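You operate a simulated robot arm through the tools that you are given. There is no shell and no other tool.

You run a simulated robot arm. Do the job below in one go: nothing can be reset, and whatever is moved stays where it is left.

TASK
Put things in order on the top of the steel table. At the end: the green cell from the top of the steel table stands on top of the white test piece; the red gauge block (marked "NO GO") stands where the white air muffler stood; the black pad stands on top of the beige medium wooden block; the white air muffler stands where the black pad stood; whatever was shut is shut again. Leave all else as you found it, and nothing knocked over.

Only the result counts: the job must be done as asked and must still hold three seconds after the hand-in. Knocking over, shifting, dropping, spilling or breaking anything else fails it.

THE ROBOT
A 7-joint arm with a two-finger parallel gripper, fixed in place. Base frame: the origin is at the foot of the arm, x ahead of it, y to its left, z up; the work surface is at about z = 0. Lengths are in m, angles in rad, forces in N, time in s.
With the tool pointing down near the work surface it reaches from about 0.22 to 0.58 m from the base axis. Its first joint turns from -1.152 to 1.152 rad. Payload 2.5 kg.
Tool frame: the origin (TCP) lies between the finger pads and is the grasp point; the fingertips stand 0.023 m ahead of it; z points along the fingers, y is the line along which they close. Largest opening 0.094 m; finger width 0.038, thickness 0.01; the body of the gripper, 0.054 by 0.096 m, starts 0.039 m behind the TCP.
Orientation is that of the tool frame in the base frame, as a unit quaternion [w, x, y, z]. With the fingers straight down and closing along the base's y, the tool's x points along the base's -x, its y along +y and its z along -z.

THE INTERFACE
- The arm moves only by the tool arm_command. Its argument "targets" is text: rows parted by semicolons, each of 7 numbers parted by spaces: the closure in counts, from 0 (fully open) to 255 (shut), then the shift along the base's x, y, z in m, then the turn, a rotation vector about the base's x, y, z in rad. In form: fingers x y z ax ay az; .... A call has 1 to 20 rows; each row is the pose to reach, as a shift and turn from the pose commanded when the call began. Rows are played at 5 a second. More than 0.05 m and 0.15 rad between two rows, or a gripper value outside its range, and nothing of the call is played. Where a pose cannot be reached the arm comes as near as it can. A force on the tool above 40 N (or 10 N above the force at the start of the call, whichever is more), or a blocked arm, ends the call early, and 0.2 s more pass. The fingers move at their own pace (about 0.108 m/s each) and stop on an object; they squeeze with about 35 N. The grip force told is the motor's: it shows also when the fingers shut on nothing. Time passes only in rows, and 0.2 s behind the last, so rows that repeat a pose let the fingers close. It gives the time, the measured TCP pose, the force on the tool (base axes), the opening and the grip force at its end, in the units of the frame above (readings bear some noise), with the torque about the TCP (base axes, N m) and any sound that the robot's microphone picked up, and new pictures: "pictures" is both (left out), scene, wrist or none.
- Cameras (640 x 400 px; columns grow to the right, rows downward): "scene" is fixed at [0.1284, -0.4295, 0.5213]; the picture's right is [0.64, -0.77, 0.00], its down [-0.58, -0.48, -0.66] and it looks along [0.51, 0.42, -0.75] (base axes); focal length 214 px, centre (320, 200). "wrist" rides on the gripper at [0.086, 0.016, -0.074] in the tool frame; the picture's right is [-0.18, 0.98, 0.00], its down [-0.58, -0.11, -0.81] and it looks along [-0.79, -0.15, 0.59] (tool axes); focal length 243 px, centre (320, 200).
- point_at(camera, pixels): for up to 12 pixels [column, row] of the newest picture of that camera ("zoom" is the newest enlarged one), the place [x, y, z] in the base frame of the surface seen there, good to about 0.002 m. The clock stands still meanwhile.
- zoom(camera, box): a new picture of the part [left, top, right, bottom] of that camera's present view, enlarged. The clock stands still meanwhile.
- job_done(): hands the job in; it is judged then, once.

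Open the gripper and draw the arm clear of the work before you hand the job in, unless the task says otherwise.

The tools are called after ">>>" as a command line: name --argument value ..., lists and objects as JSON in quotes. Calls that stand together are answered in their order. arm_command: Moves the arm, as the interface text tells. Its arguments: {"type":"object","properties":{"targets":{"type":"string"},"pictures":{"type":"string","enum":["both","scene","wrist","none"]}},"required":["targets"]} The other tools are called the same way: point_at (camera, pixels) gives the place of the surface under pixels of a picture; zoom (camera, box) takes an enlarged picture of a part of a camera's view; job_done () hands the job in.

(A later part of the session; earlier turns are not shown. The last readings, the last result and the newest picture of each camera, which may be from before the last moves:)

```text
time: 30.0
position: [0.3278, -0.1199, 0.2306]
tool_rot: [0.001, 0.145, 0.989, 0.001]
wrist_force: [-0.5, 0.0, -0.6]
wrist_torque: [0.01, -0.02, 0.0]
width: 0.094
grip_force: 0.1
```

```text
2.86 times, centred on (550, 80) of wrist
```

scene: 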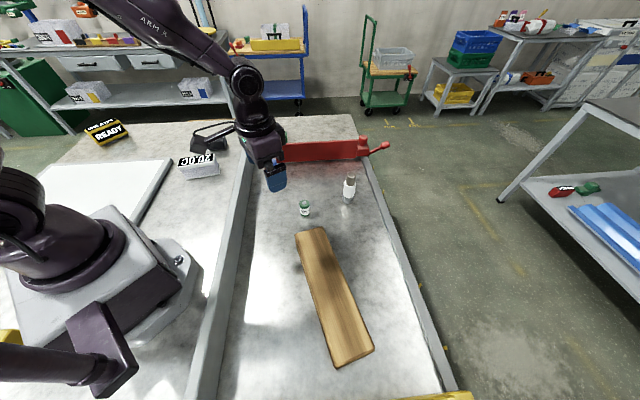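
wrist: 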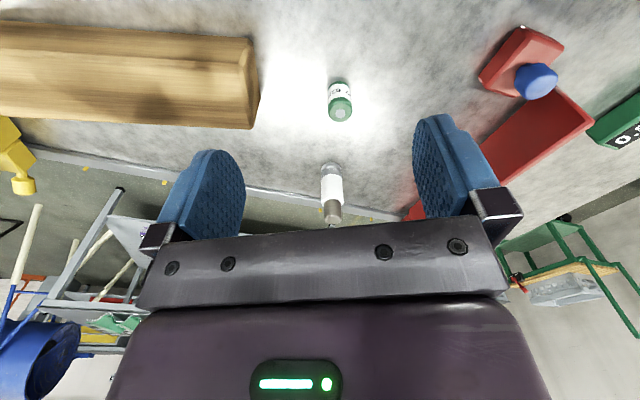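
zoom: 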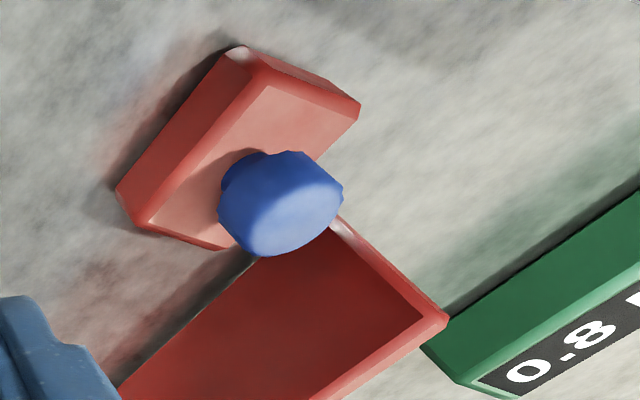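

The cylinder looks like the muffler (metal collar, white body, porous cap) and the plank is a solid wooden block. I go back for a close look at the 20.0C unit from the robot side to judge whether it is a case with something inside.

>>> arm_command --targets "0 -0.015 0.035 0 0 0 0.13; 0 -0.03 0.07 0 0 0 0.26; 0 -0.045 0.105 0 0 0 0.39; 0 -0.06 0.14 0 0 0 0.52; 0 -0.075 0.175 0 0 0 0.65; 0 -0.09 0.21 -0.02 0 0 0.78; 0 -0.105 0.245 -0.04 0 0 0.91; 0 -0.12 0.275 -0.06 0 0 1.04; 0 -0.128 0.286 -0.07 0 0 1.17; 0 -0.128 0.286 -0.07 0 0 1.17" --pictures "both"

>>> zoom --camera "wrist" --box '[230, 80, 430, 220]'

```text
time: 32.2
position: [0.1987, 0.1636, 0.1602]
tool_rot: [0.0, -0.427, 0.904, -0.001]
wrist_force: [0.3, 0.1, -0.3]
wrist_torque: [0.01, -0.02, 0.0]
width: 0.0937
grip_force: 0.1
```

scene: 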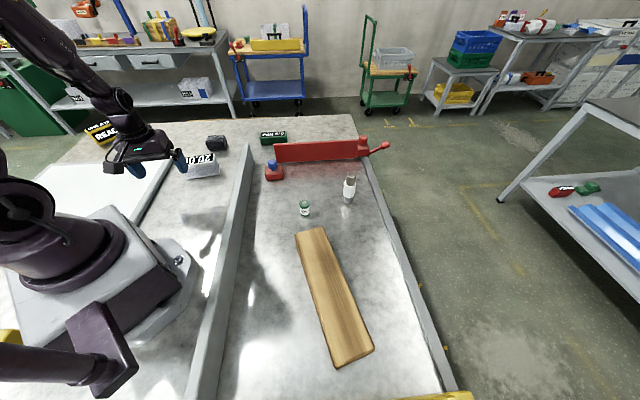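
wrist: 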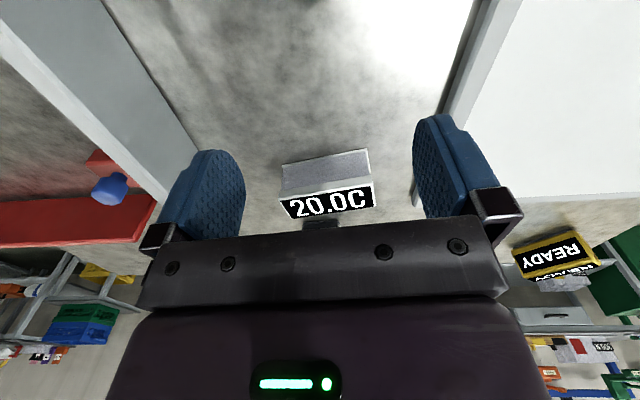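

```text
2.86 times, centred on (330, 150) of wrist
```

zoom: 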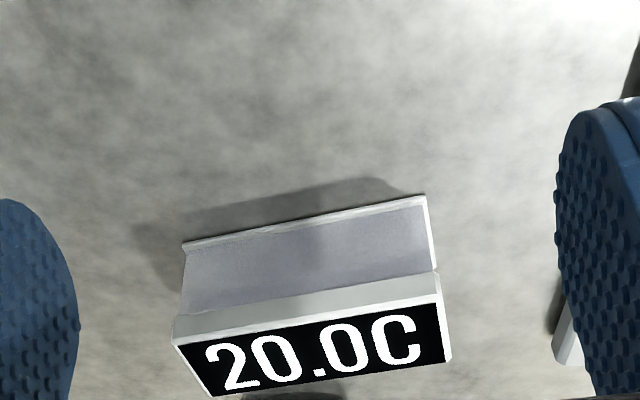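

The 20.0C unit appears as a housing without an opening. A white piece could be lost against the white panel or the overexposed steel, so I zoom into the panel in both views.

>>> zoom --camera "wrist" --box '[440, 0, 640, 250]'

>>> zoom --camera "scene" --box '[0, 150, 180, 250]'

>>> zoom --camera "wrist" --box '[90, 0, 490, 160]'

```text
1.60 times, centred on (540, 125) of wrist
```

zoom: 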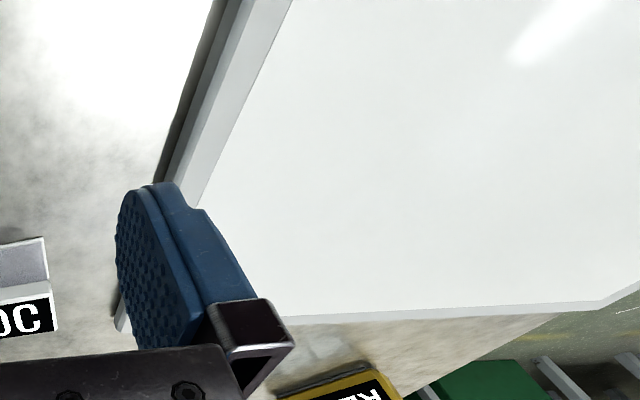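

```text
3.56 times, centred on (90, 200) of scene
```

zoom: 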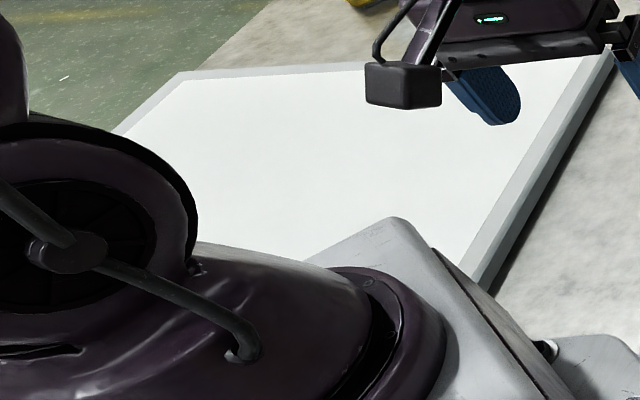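

```text
1.60 times, centred on (290, 80) of wrist
```

zoom: 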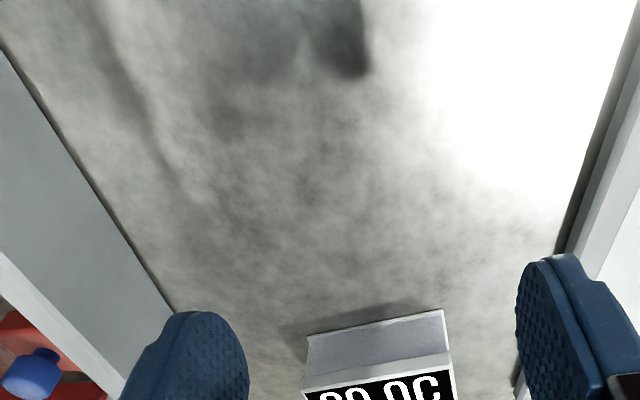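

The panel is empty. One region I haven't seen well is beyond the yellow gate at the near-right, so I go look there.

>>> arm_command --targets "0 0.02 -0.02 0.03 0 0 -0.14; 0 0.04 -0.04 0.06 0 0 -0.28; 0 0.06 -0.07 0.09 0 0 -0.42; 0 0.08 -0.1 0.12 0 0 -0.56; 0 0.1 -0.13 0.14 0 0 -0.7; 0 0.11 -0.16 0.16 0 0 -0.84; 0 0.12 -0.2 0.18 0 0 -0.98; 0 0.12 -0.24 0.2 0 0 -1.12; 0 0.12 -0.28 0.2 0 0 -1.26; 0 0.11 -0.32 0.2 0 0 -1.4; 0 0.1 -0.36 0.2 0 0 -1.54; 0 0.08 -0.4 0.2 0 0 -1.68; 0 0.06 -0.43 0.2 0 0 -1.82; 0 0.04 -0.46 0.2 0 0 -1.96; 0 0.02 -0.48 0.2 0 0 -2.1; 0 0.0 -0.49 0.2 0 0 -2.24; 0 0.0 -0.49 0.2 0 0 -2.38; 0 0.0 -0.49 0.2 0 0 -2.52; 0 0 -0.49 0.2 0 0 -2.6; 0 0 -0.49 0.2 0 0 -2.6" --pictures "both"

>>> zoom --camera "wrist" --box '[0, 0, 640, 240]'

```text
time: 36.4
position: [0.1988, -0.3255, 0.3604]
tool_rot: [0.0, 0.758, 0.652, 0.0]
wrist_force: [0.1, -0.5, -0.1]
wrist_torque: [-0.02, -0.05, 0.01]
width: 0.0939
grip_force: 0.1
```

scene: 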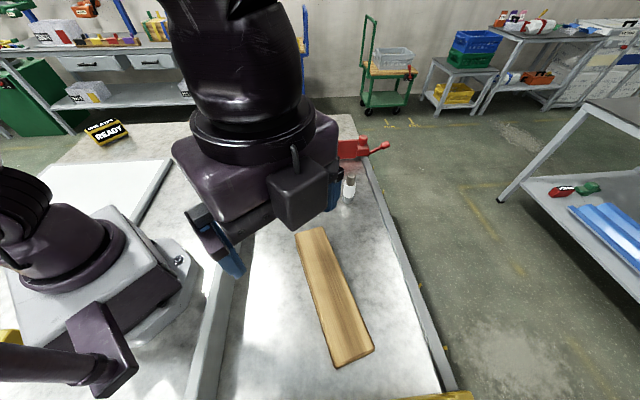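
wrist: 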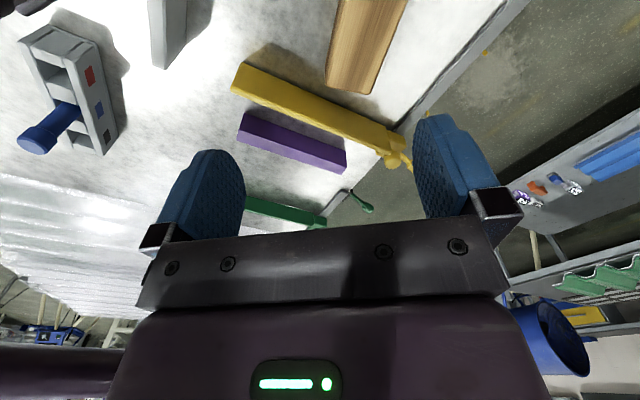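

```text
1.00 times, centred on (320, 120) of wrist (not enlarged: the box is as wide or as high as the picture)
```

zoom: 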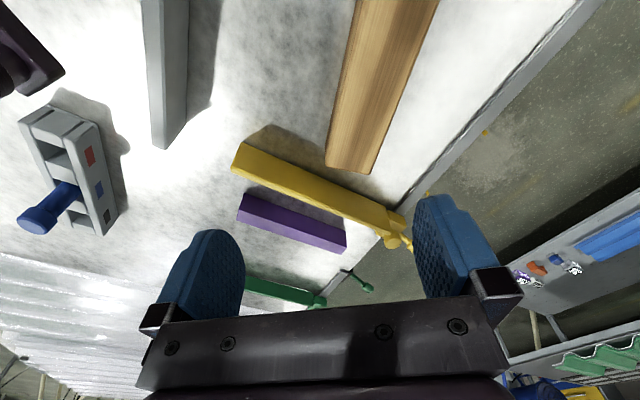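

No test piece there either — just a purple block, more gates and a lever. I zoom more tightly on the 20.0C unit and the black pad from the fixed camera once the arm is out of the way; I move the arm aside first.

>>> arm_command --targets "0 0.04 0.0 0.0 0 0 0.14; 0 0.08 0.02 0.0 0 0 0.28; 0 0.11 0.05 0.0 0 0 0.42; 0 0.12 0.09 0 0 0 0.56; 0 0.12 0.13 0 0 0 0.70; 0 0.12 0.17 0 0 0 0.84; 0 0.12 0.21 0 0 0 0.98; 0 0.12 0.25 0 0 0 1.12; 0 0.12 0.29 0 0 0 1.26; 0 0.12 0.33 0 0 0 1.4; 0 0.12 0.33 0 0 0 1.54; 0 0.12 0.33 0 0 0 1.68; 0 0.12 0.33 0 0 0 1.68" --pictures "both"

>>> zoom --camera "scene" --box '[176, 148, 224, 182]'

>>> zoom --camera "scene" --box '[200, 128, 236, 156]'

>>> zoom --camera "scene" --box '[80, 112, 134, 150]'

```text
time: 39.2
position: [0.3199, 0.0047, 0.3603]
tool_rot: [0.0, 0.019, 1.0, 0.0]
wrist_force: [0.0, 0.3, 0.3]
wrist_torque: [0.01, 0.0, -0.02]
width: 0.0941
grip_force: 0.0
```

scene: 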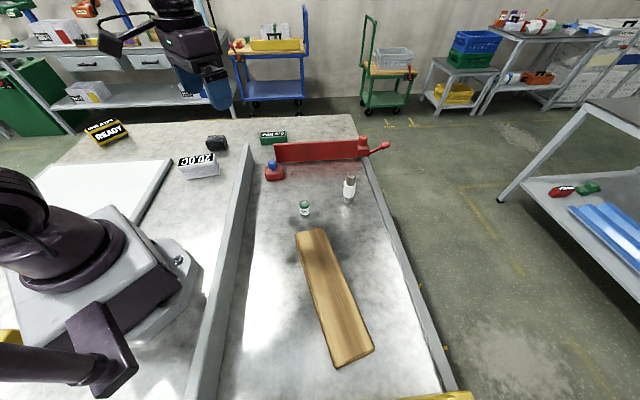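
wrist: 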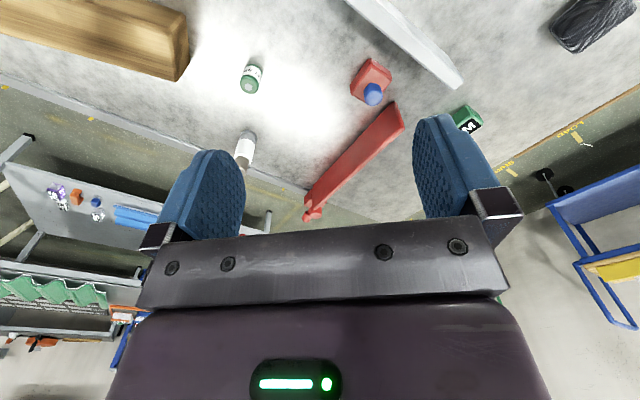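

```text
11.76 times, centred on (200, 165) of scene
```

zoom: 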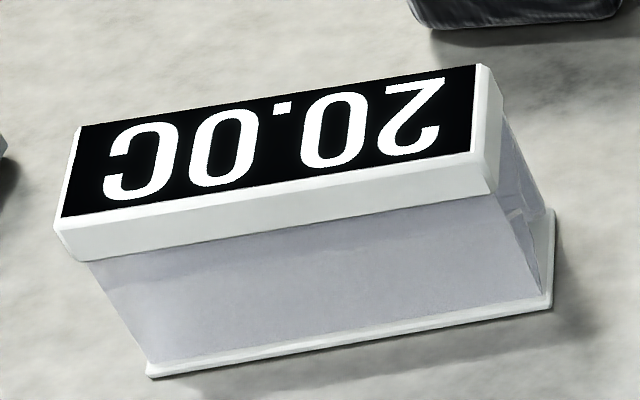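

```text
14.29 times, centred on (218, 142) of scene
```

zoom: 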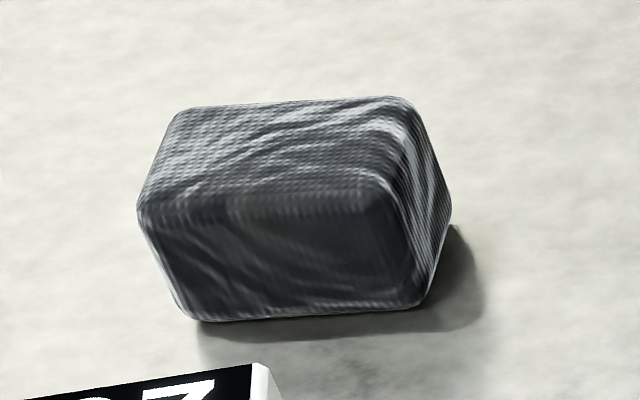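

```text
10.53 times, centred on (107, 131) of scene
```

zoom: 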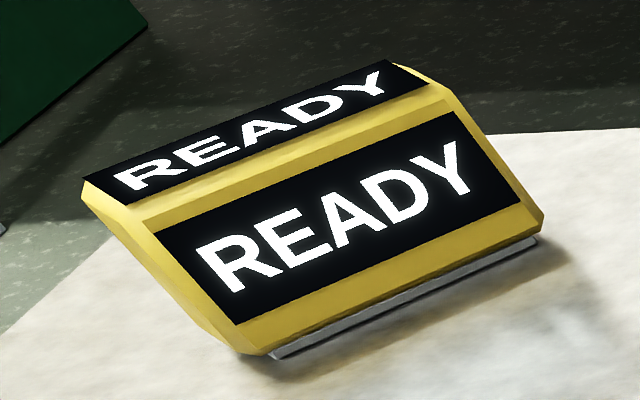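

I zoom tightly on the white cylinder and the cell, to see whether the cylinder is one piece or a stack.

>>> zoom --camera "scene" --box '[333, 168, 365, 210]'

>>> zoom --camera "wrist" --box '[225, 120, 270, 180]'

>>> zoom --camera "scene" --box '[256, 124, 292, 150]'

>>> zoom --camera "scene" --box '[350, 125, 400, 165]'

```text
9.52 times, centred on (349, 189) of scene
```

zoom: 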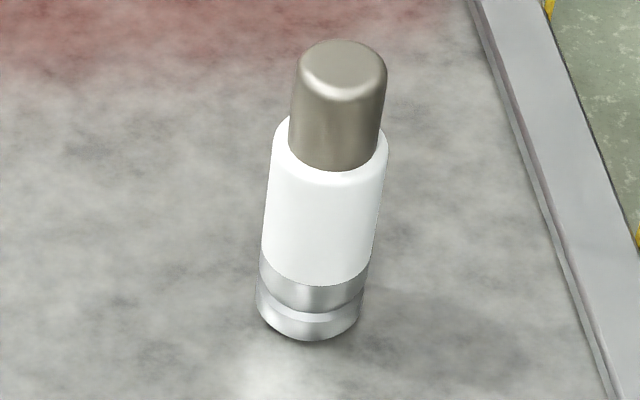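

```text
6.67 times, centred on (248, 150) of wrist
```

zoom: 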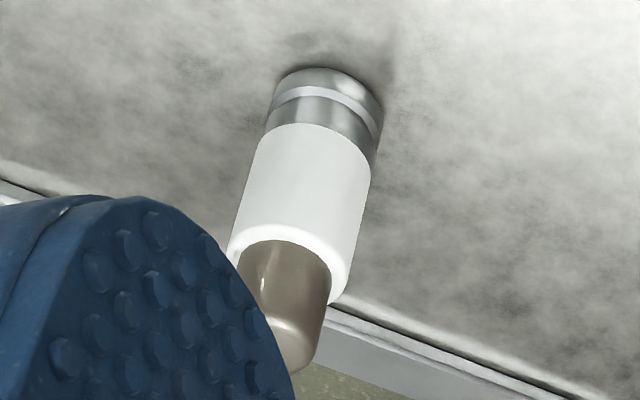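

```text
15.38 times, centred on (274, 137) of scene
```

zoom: 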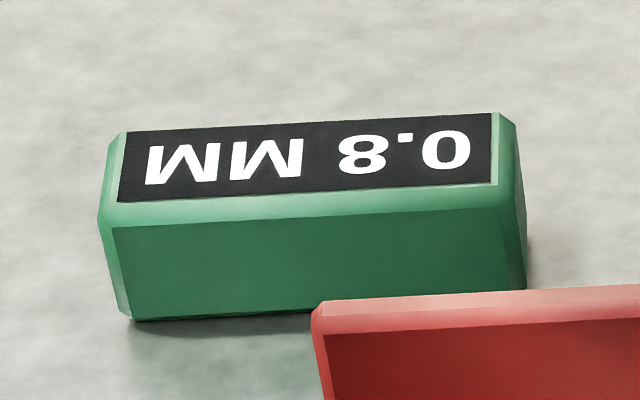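

```text
10.00 times, centred on (375, 145) of scene
```

zoom: 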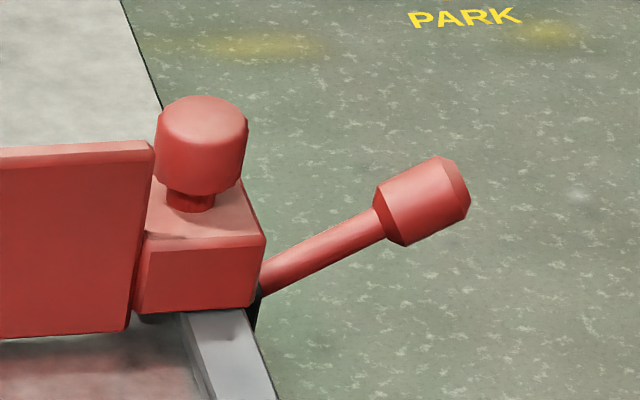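

The cylinder is clearly one piece: the air muffler. I now look at the white panel and everything around it in close detail for a handle, hinge, or piece lying on it.

>>> arm_command --targets "0 -0.02 0.04 0.0 0 0 0.14; 0 -0.04 0.08 0.0 0 0 0.28; 0 -0.06 0.12 0.0 0 0 0.42; 0 -0.08 0.16 0 0 0 0.56; 0 -0.1 0.18 0 0 0 0.70; 0 -0.12 0.2 0 0 0 0.84; 0 -0.13 0.21 0 0 0 0.98; 0 -0.14 0.22 0 0 0 1.12; 0 -0.14 0.22 0 0 0 1.26; 0 -0.14 0.22 0 0 0 1.4; 0 -0.14 0.22 0 0 0 1.54; 0 -0.14 0.22 0 0 0 1.68; 0 -0.14 0.22 0 0 0 1.82; 0 -0.14 0.22 0 0 0 1.96; 0 -0.14 0.22 0 0 0 2.1; 0 -0.14 0.22 0 0 0 2.2" --pictures "wrist"

>>> zoom --camera "wrist" --box '[0, 0, 640, 240]'

```text
time: 42.6
position: [0.1794, 0.225, 0.36]
tool_rot: [0.0, 0.883, -0.47, 0.0]
wrist_force: [0.0, -0.7, -0.3]
wrist_torque: [0.01, -0.02, -0.03]
width: 0.094
grip_force: 0.1
```

wrist: 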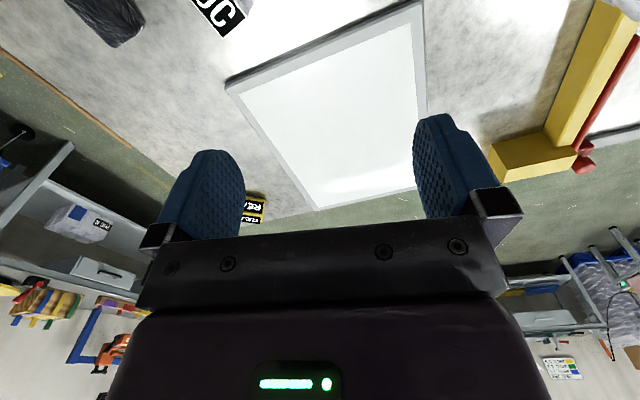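

```text
1.00 times, centred on (320, 120) of wrist (not enlarged: the box is as wide or as high as the picture)
```

zoom: 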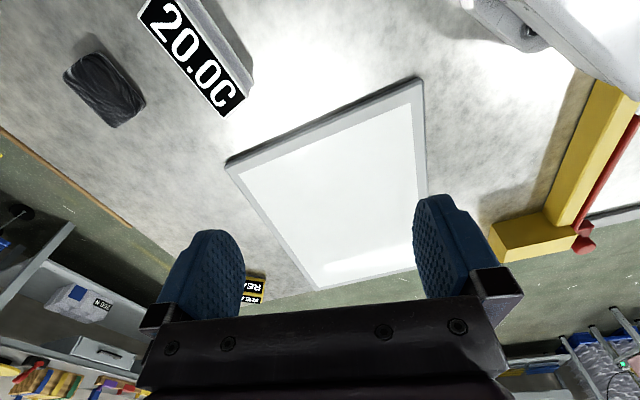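

The panel has no handle and nothing on it. I measure the 20.0C unit and the pad precisely in the scene camera.

>>> zoom --camera "scene" --box '[176, 148, 224, 182]'

>>> point_at --camera "zoom" --pixels '[[90, 135], [470, 75], [475, 145], [70, 210], [300, 120], [120, 245], [490, 180], [300, 260], [300, 320], [160, 370], [540, 300], [525, 200]]'

>>> zoom --camera "scene" --box '[200, 128, 236, 156]'

>>> point_at --camera "zoom" --pixels '[[190, 120], [395, 110], [370, 190], [160, 190], [200, 310], [420, 300], [440, 210], [280, 150], [300, 250], [150, 215], [440, 250], [130, 330]]'

```text
11.76 times, centred on (200, 165) of scene
```

zoom: 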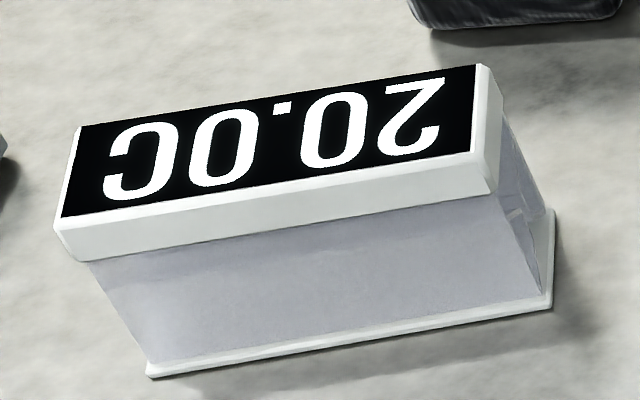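

```text
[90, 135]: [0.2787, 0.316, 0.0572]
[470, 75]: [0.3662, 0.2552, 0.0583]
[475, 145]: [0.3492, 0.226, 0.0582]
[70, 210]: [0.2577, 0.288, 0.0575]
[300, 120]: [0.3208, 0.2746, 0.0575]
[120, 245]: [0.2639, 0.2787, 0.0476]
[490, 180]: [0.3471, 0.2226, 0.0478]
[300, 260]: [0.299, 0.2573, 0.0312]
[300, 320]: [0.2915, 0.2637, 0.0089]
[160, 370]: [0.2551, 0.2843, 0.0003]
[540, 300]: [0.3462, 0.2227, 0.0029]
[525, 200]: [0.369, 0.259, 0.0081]
```

```text
14.29 times, centred on (218, 142) of scene
```

zoom: 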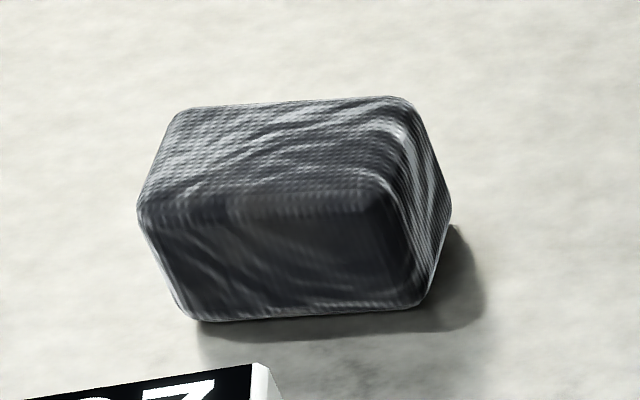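

```text
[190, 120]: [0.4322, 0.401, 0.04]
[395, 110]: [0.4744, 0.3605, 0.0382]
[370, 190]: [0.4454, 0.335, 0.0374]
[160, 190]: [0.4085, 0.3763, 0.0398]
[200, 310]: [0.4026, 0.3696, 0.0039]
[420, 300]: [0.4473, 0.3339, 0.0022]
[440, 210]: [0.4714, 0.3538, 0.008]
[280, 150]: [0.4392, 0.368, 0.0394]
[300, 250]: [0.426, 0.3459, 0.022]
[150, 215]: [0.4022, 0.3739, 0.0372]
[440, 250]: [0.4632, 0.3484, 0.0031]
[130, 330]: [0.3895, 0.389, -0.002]
```

I check the far part of the table in the scene camera and the region near the READY sign at high zoom for any white item.

>>> zoom --camera "scene" --box '[120, 105, 270, 185]'

>>> zoom --camera "scene" --box '[230, 100, 380, 180]'

>>> zoom --camera "scene" --box '[0, 95, 140, 185]'

>>> zoom --camera "scene" --box '[160, 300, 320, 400]'

```text
4.27 times, centred on (195, 145) of scene
```

zoom: 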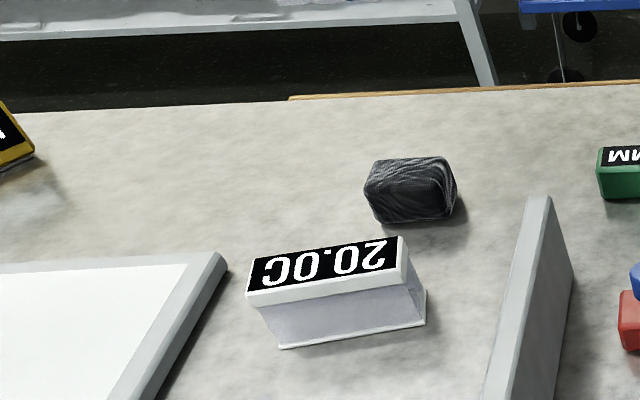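

```text
4.27 times, centred on (305, 140) of scene
```

zoom: 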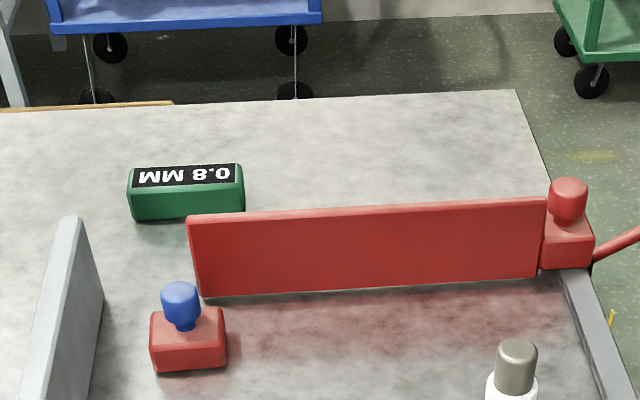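

```text
4.44 times, centred on (70, 140) of scene
```

zoom: 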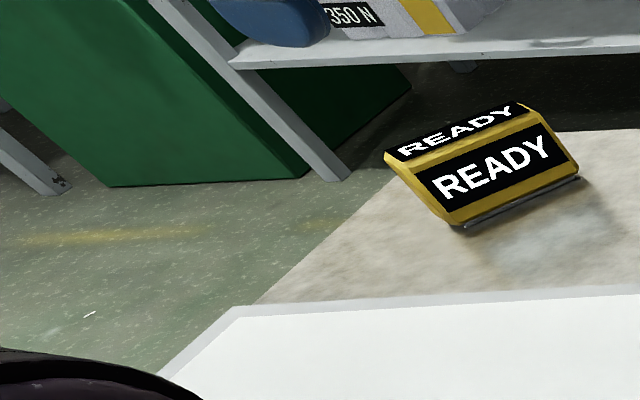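

```text
4.00 times, centred on (240, 350) of scene
```

zoom: 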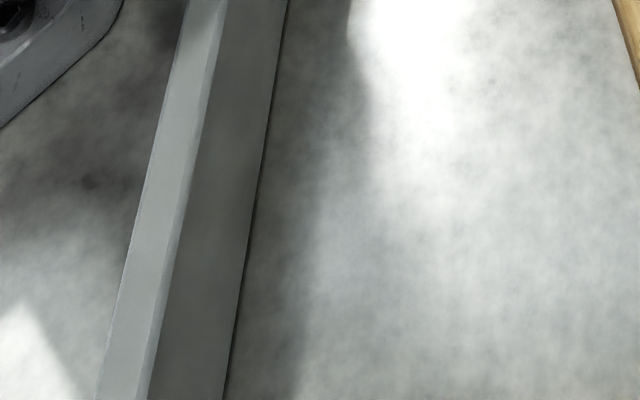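

I compare with background shelf items to learn what kinds of assets exist (e.g. other boxes labelled "350 N").

>>> zoom --camera "scene" --box '[30, 0, 250, 120]'

>>> zoom --camera "scene" --box '[220, 0, 440, 120]'

>>> zoom --camera "scene" --box '[420, 0, 640, 120]'

>>> zoom --camera "wrist" --box '[0, 180, 240, 380]'

```text
2.91 times, centred on (140, 60) of scene
```

zoom: 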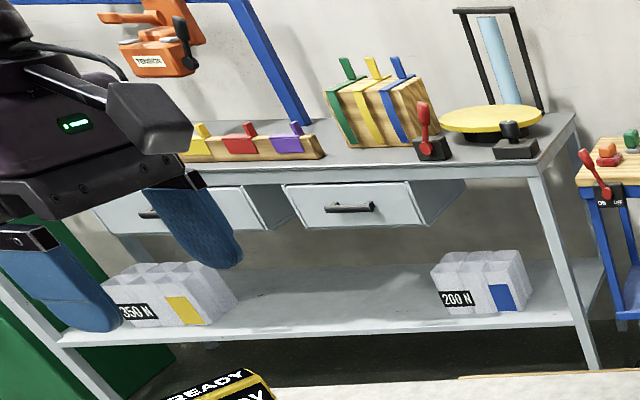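

```text
2.91 times, centred on (330, 60) of scene
```

zoom: 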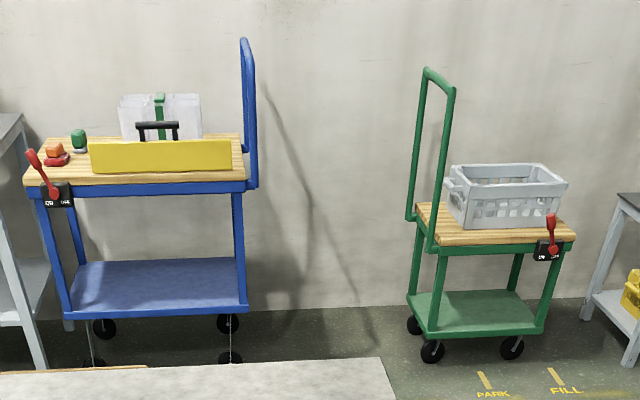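

```text
2.91 times, centred on (530, 60) of scene
```

zoom: 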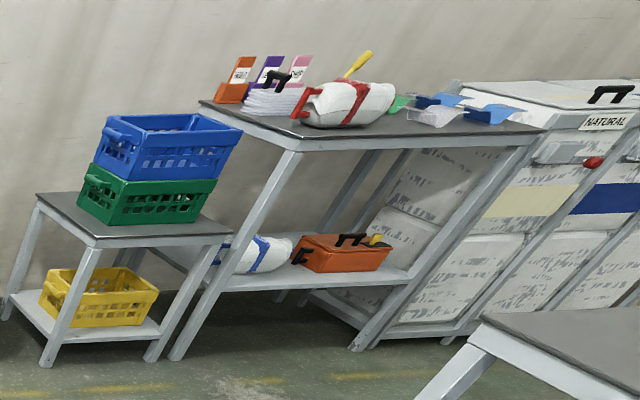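

```text
2.00 times, centred on (120, 280) of wrist
```

zoom: 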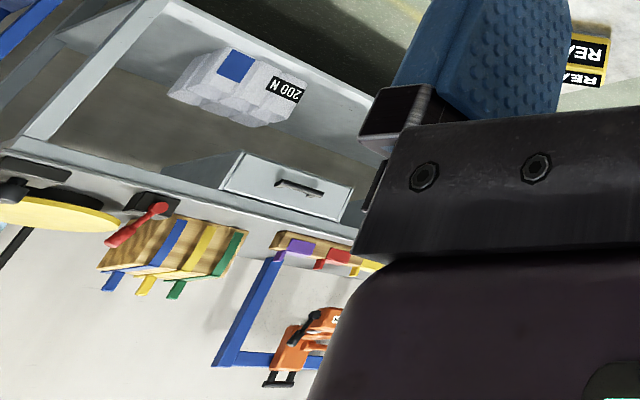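

Nothing in the background helps. I take a closer look at the end face of the 20.0C unit to see whether something white sits inside it.

>>> arm_command --targets "0 0.04 -0.005 0 0 0 0.1; 0 0.08 -0.01 0 0 0 0.2; 0 0.12 -0.015 -0.02 0 0 0.3; 0 0.16 -0.02 -0.04 0 0 0.4; 0 0.2 -0.025 -0.06 0 0 0.5; 0 0.23 -0.027 -0.09 0 0 0.57; 0 0.246 -0.027 -0.13 0 0 0.57; 0 0.246 -0.027 -0.17 0 0 0.57; 0 0.246 -0.027 -0.21 0 0 0.57; 0 0.246 -0.027 -0.22 0 0 0.57; 0 0.246 -0.027 -0.22 0 0 0.57" --pictures "wrist"

>>> zoom --camera "wrist" --box '[270, 80, 370, 180]'

>>> zoom --camera "wrist" --box '[200, 40, 440, 240]'

```text
time: 45.0
position: [0.424, 0.1984, 0.1414]
tool_rot: [-0.001, 0.979, -0.205, 0.0]
wrist_force: [-0.7, -0.1, -0.1]
wrist_torque: [-0.03, 0.0, -0.01]
width: 0.0941
grip_force: 0.1
```

wrist: 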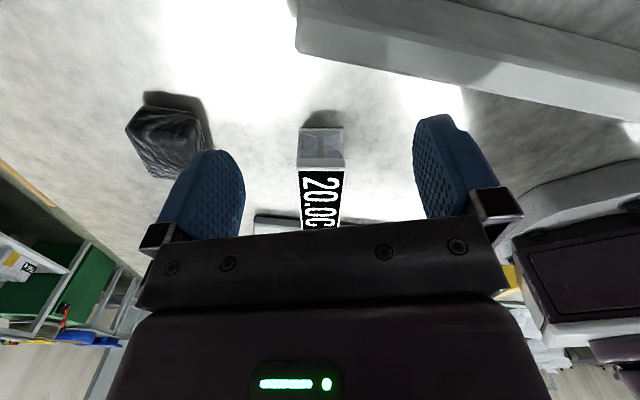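

```text
4.00 times, centred on (320, 130) of wrist
```

zoom: 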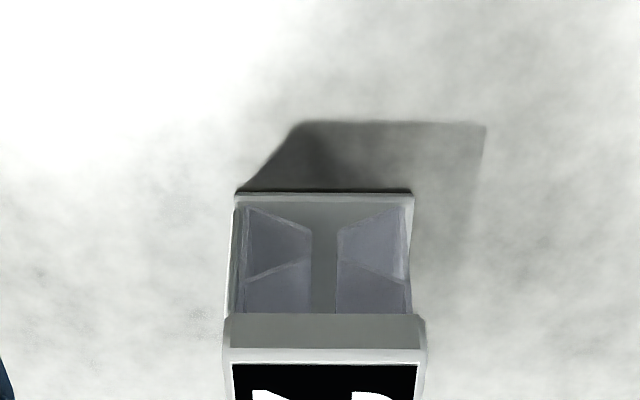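

```text
2.00 times, centred on (320, 140) of wrist
```

zoom: 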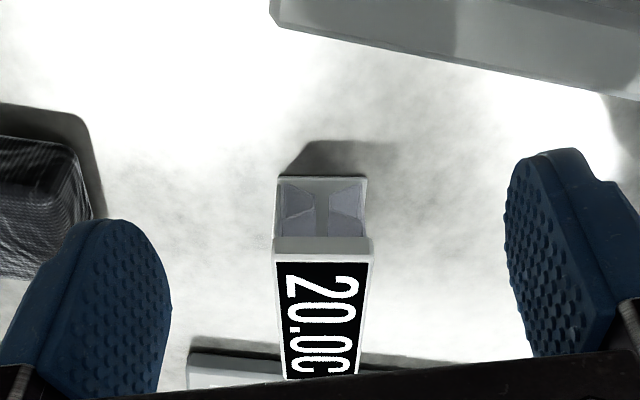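

The end face shows inner slanted shapes with a dark gap, so I probe depths there with point_at to see if it is hollow.

>>> zoom --camera "wrist" --box '[295, 115, 350, 165]'

>>> point_at --camera "zoom" --pixels '[[320, 100], [320, 160], [320, 230], [220, 150], [220, 220], [420, 150], [420, 220], [270, 180], [370, 180], [320, 280], [320, 60], [160, 180]]'

```text
8.00 times, centred on (322, 140) of wrist
```

zoom: 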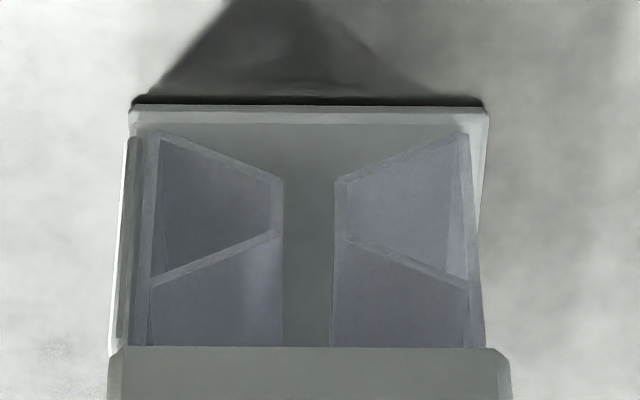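

```text
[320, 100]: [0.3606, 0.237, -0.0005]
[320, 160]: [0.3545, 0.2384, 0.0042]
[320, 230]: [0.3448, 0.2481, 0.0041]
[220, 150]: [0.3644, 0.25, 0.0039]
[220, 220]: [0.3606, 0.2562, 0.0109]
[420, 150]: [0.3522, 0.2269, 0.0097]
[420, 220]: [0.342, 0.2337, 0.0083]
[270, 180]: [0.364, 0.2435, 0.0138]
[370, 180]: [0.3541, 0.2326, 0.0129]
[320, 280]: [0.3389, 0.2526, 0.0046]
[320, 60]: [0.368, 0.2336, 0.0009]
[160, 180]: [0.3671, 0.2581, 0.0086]
```

The 20.0C unit is a little tunnel with translucent flaps, hollow inside. To see which asset types exist elsewhere, I lift up and look toward the neighbouring table's lower shelf, where small items were visible.

>>> arm_command --targets "0 0 -0.01 0.04 0 0 -0.15; 0 0 -0.02 0.08 0 0 -0.3; 0 -0.02 -0.04 0.12 0 0 -0.45; 0 -0.04 -0.06 0.15 0 0 -0.6; 0 -0.05 -0.08 0.18 0 0 -0.75; 0 -0.06 -0.1 0.2 0 0 -0.9; 0 -0.07 -0.12 0.22 0 0 -1.05; 0 -0.08 -0.14 0.22 0 0 -1.2; 0 -0.08 -0.16 0.22 0 0 -1.35; 0 -0.08 -0.18 0.22 0 0 -1.5; 0 -0.08 -0.2 0.22 0 0 -1.65; 0 -0.08 -0.22 0.22 0 0 -1.8; 0 -0.08 -0.24 0.22 0 0 -1.95; 0 -0.08 -0.26 0.22 0 0 -2.1; 0 -0.08 -0.28 0.22 0 0 -2.25; 0 -0.08 -0.3 0.22 0 0 -2.4; 0 -0.08 -0.3 0.22 0 0 -2.55; 0 -0.08 -0.3 0.22 0 0 -2.7; 0 -0.08 -0.3 0.22 0 0 -2.85; 0 -0.08 -0.3 0.22 0 0 -3.0" --pictures "both"

>>> zoom --camera "wrist" --box '[0, 120, 200, 280]'

>>> zoom --camera "wrist" --box '[0, 0, 640, 240]'

```text
time: 49.2
position: [0.3461, -0.1037, 0.3599]
tool_rot: [-0.001, 0.136, 0.991, 0.0]
wrist_force: [0.1, -0.3, -0.3]
wrist_torque: [-0.01, 0.02, -0.01]
width: 0.0939
grip_force: 0.0
```

scene: 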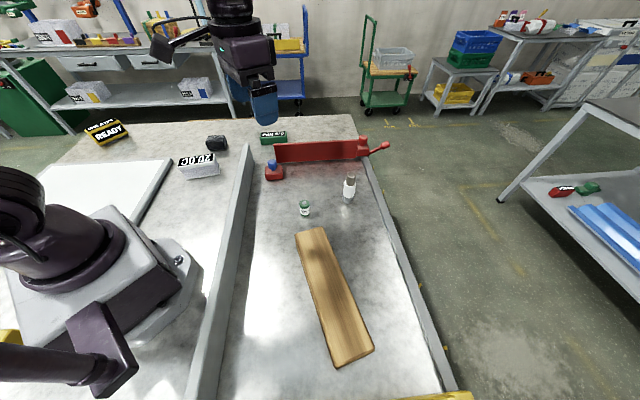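
wrist: 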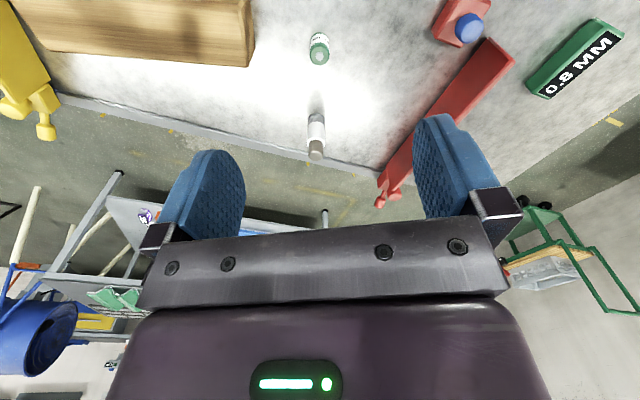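

```text
2.50 times, centred on (100, 200) of wrist
```

zoom: 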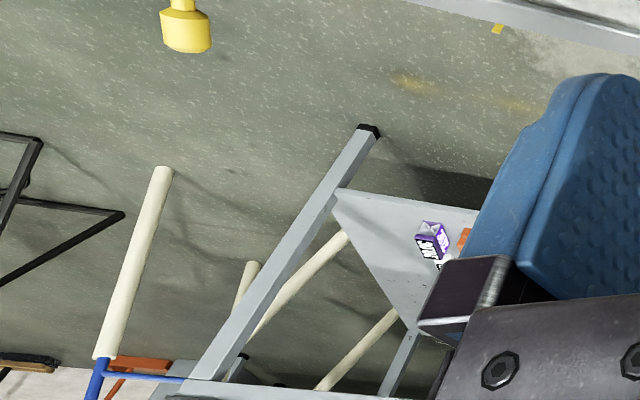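

```text
1.00 times, centred on (320, 120) of wrist (not enlarged: the box is as wide or as high as the picture)
```

zoom: 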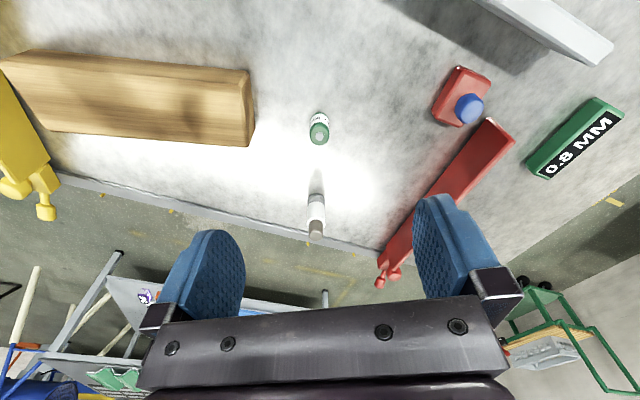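

I view the 20.0C tunnel from its other end with the camera tilted up toward horizontal, to look inside.

>>> arm_command --targets "0 -0.005 0.045 0 0 0 -0.02; 0 -0.01 0.09 0 0 0 -0.04; 0 -0.015 0.135 0 0 0 -0.06; 0 -0.02 0.18 0 0 0 -0.08; 0 -0.025 0.225 0 0 0 -0.1; 0 -0.03 0.27 0 0 0 -0.12; 0 -0.04 0.31 0 0 0 -0.14; 0 -0.06 0.35 0 0 0 -0.14; 0 -0.08 0.39 -0.01 0 0 -0.14; 0 -0.11 0.42 -0.03 0 0 -0.14; 0 -0.14 0.44 -0.06 0 0 -0.14; 0 -0.156 0.454 -0.1 0 0 -0.14; 0 -0.156 0.454 -0.14 0 0 -0.14; 0 -0.156 0.454 -0.16 0 0 -0.14; 0 -0.156 0.454 -0.16 0 0 -0.14" --pictures "wrist"

```text
time: 52.4
position: [0.1891, 0.3508, 0.1988]
tool_rot: [0.0, 0.203, 0.979, 0.0]
wrist_force: [-1.0, 0.2, 0.8]
wrist_torque: [0.02, -0.01, -0.01]
width: 0.094
grip_force: 0.0
```

wrist: 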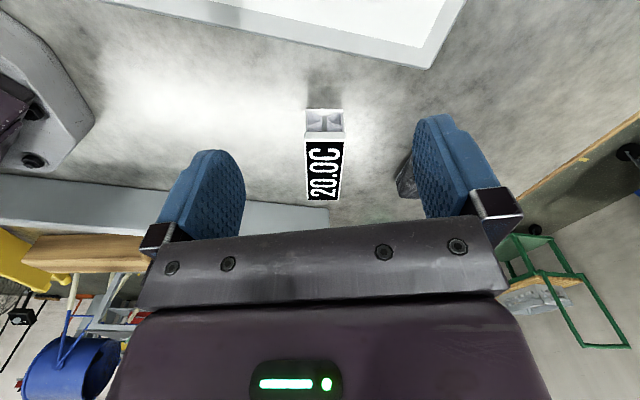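

Now I tilt the camera up by 0.5 rad while lowering slightly to look into the tunnel from this end.

>>> arm_command --targets "0 0 0 -0.02 -0.07 -0.104 0; 0 0 0 -0.04 -0.14 -0.208 0; 0 0 0 -0.06 -0.21 -0.311 0; 0 0 0 -0.07 -0.28 -0.415 0; 0 0 0 -0.07 -0.28 -0.415 0" --pictures "wrist"

>>> zoom --camera "wrist" --box '[270, 40, 370, 140]'

```text
time: 53.6
position: [0.1901, 0.351, 0.1283]
tool_rot: [0.23, 0.197, 0.948, -0.093]
wrist_force: [0.9, 0.5, -0.5]
wrist_torque: [-0.04, 0.0, 0.0]
width: 0.0939
grip_force: 0.0
```

wrist: 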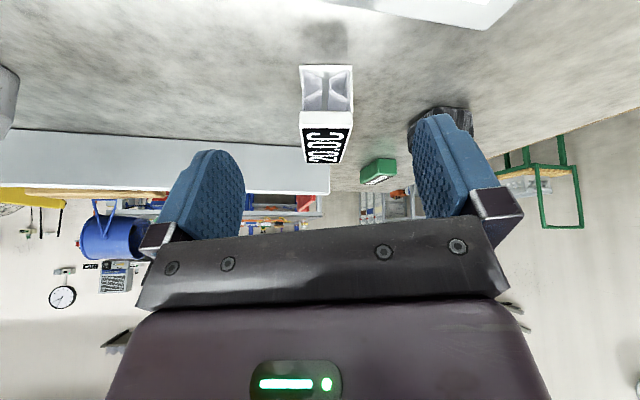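

```text
4.00 times, centred on (320, 90) of wrist
```

zoom: 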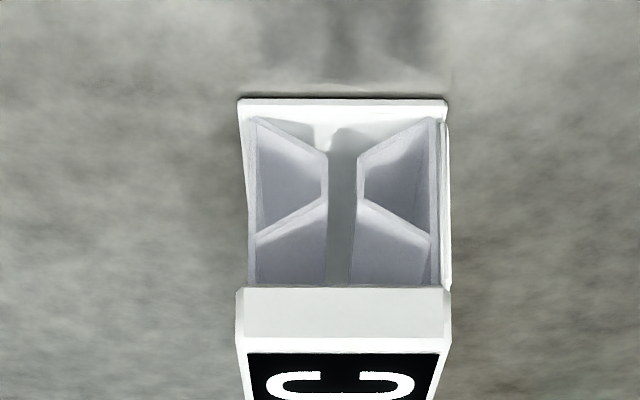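

Inside there are only fixed wedge-shaped ribs, no loose test piece. I check the small yellow tabs outside the right rail and the orange strip at the far edge, then examine the unit's front (30.0C) side again.

>>> point_at --camera "scene" --pixels '[[420, 285], [447, 348], [399, 193], [388, 176], [240, 121], [200, 122], [480, 185], [530, 80]]'

>>> arm_command --targets "0 0 0 0.02 0.07 0.104 0; 0 0 0 0.04 0.14 0.208 0; 0 0 0 0.06 0.21 0.311 0; 0 0 0 0.07 0.28 0.415 0; 0 0.02 0.03 0.1 0.28 0.415 0; 0 0.04 0.06 0.14 0.28 0.415 0; 0 0.06 0.08 0.17 0.28 0.415 0" --pictures "wrist"

```text
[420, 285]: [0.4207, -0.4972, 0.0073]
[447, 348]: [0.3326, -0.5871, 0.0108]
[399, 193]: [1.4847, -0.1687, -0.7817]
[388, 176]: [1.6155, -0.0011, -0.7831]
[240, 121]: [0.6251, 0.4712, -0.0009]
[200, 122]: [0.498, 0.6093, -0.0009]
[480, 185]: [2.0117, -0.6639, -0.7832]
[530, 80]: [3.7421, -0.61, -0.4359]
```

```text
refused: row 6 steps farther than a row can; nothing moved
```

I redo the return to vertical with shorter steps.

>>> arm_command --targets "0 0 0 0.02 0.07 0.104 0; 0 0 0 0.04 0.14 0.208 0; 0 0 0 0.06 0.21 0.311 0; 0 0 0 0.07 0.28 0.415 0; 0 0.02 0.02 0.1 0.28 0.415 0; 0 0.04 0.04 0.13 0.28 0.415 0; 0 0.06 0.06 0.16 0.28 0.415 0; 0 0.06 0.06 0.16 0.28 0.415 0" --pictures "wrist"

>>> zoom --camera "wrist" --box '[0, 0, 640, 240]'

```text
time: 55.4
position: [0.2496, 0.4118, 0.2894]
tool_rot: [0.0, 0.202, 0.979, -0.001]
wrist_force: [0.2, -0.5, -0.2]
wrist_torque: [0.0, 0.0, 0.01]
width: 0.094
grip_force: 0.0
```

wrist: 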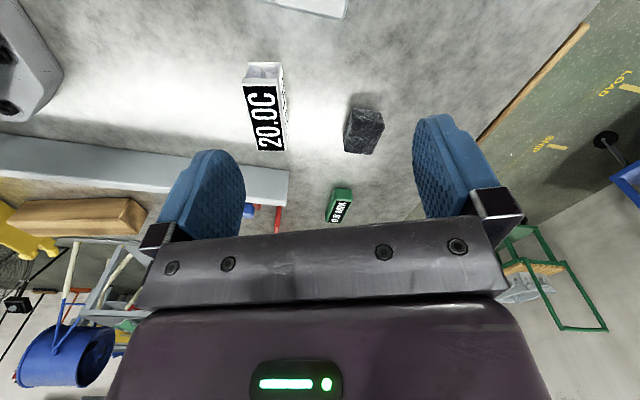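

```text
1.00 times, centred on (320, 120) of wrist (not enlarged: the box is as wide or as high as the picture)
```

zoom: 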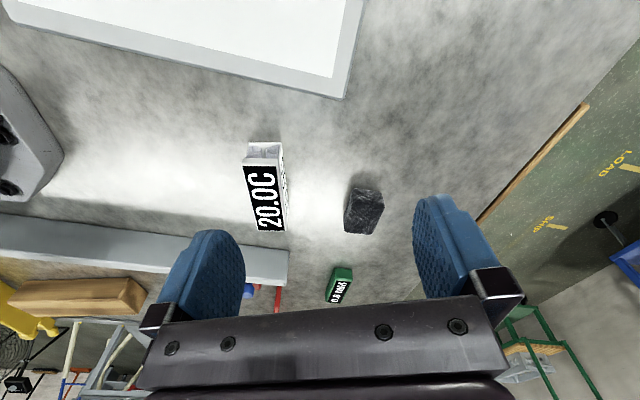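

The green block seems to carry more text at about (337,210); I zoom on it, the pad and the unit from this side.

>>> zoom --camera "wrist" --box '[315, 175, 365, 235]'

>>> zoom --camera "wrist" --box '[225, 45, 305, 165]'

>>> zoom --camera "wrist" --box '[330, 80, 400, 165]'

```text
6.67 times, centred on (340, 205) of wrist
```

zoom: 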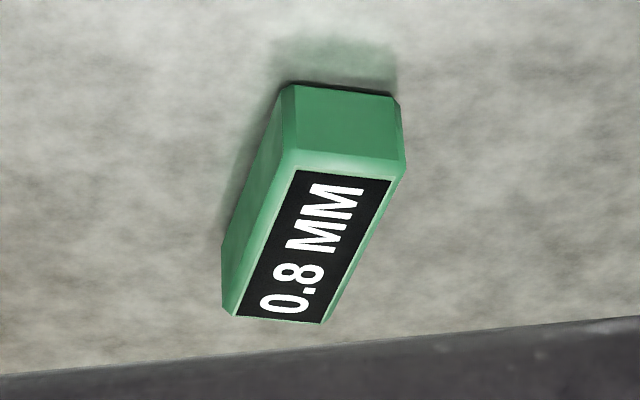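

```text
3.33 times, centred on (265, 105) of wrist
```

zoom: 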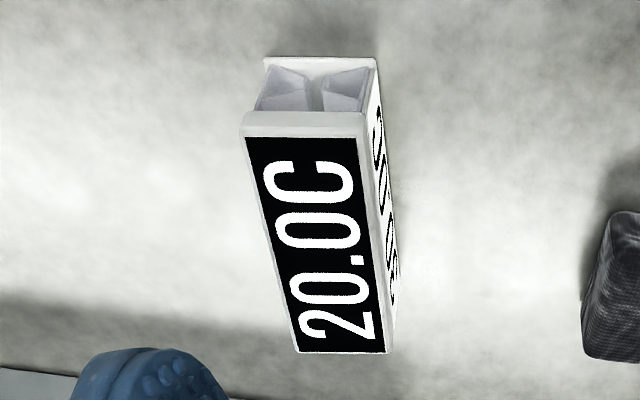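

```text
4.71 times, centred on (365, 122) of wrist
```

zoom: 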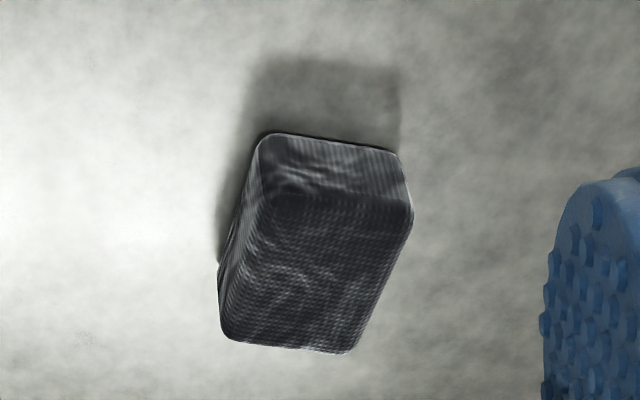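

I have no other candidate: the muffler is the cylinder, and the only other white piece in reach is the ribbed white box (20.0C/30.0C), so I take it as the test piece. I now measure the pad accurately in this wrist view zoom.

>>> zoom --camera "wrist" --box '[330, 80, 400, 165]'

>>> point_at --camera "zoom" --pixels '[[268, 145], [395, 158], [406, 205], [345, 340], [235, 325], [226, 270], [320, 270], [330, 170], [275, 195], [400, 215], [300, 335], [240, 300]]'

>>> zoom --camera "scene" --box '[333, 168, 365, 210]'

>>> point_at --camera "zoom" --pixels '[[340, 60], [310, 80], [375, 75], [340, 85], [330, 140], [325, 220], [270, 220], [375, 220], [310, 290], [310, 330], [262, 300], [358, 305]]'

```text
4.71 times, centred on (365, 122) of wrist
```

zoom: 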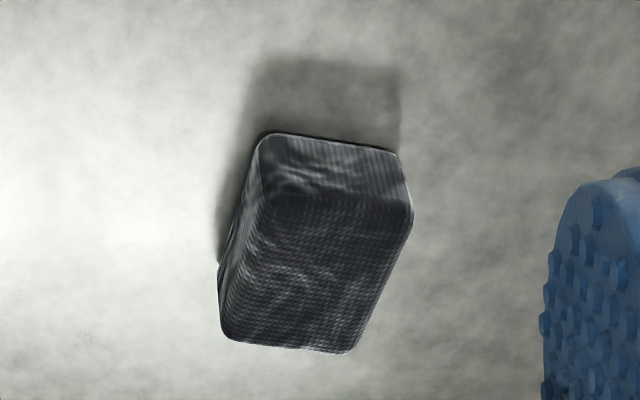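

```text
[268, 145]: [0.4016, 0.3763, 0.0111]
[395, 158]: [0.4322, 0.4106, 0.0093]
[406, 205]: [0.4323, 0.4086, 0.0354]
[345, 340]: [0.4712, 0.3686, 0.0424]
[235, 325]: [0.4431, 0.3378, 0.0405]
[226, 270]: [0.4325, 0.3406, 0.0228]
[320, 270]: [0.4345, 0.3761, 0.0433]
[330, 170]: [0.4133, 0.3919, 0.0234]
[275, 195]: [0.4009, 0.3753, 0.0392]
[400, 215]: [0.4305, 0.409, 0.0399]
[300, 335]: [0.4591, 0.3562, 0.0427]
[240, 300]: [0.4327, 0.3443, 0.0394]
```

```text
9.52 times, centred on (349, 189) of scene
```

zoom: 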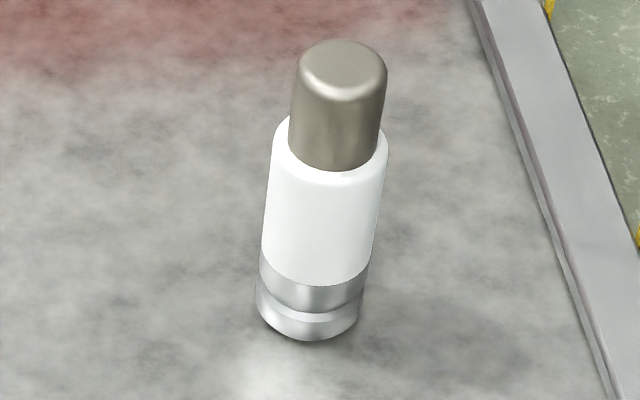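

```text
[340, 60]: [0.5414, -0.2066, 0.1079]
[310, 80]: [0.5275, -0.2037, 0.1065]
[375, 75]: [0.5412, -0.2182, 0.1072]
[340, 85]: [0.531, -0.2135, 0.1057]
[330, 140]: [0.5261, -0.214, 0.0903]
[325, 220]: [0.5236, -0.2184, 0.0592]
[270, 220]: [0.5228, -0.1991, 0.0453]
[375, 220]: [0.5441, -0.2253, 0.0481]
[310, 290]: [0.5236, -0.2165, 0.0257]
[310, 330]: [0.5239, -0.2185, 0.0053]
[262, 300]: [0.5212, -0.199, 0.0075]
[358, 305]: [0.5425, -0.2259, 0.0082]
```

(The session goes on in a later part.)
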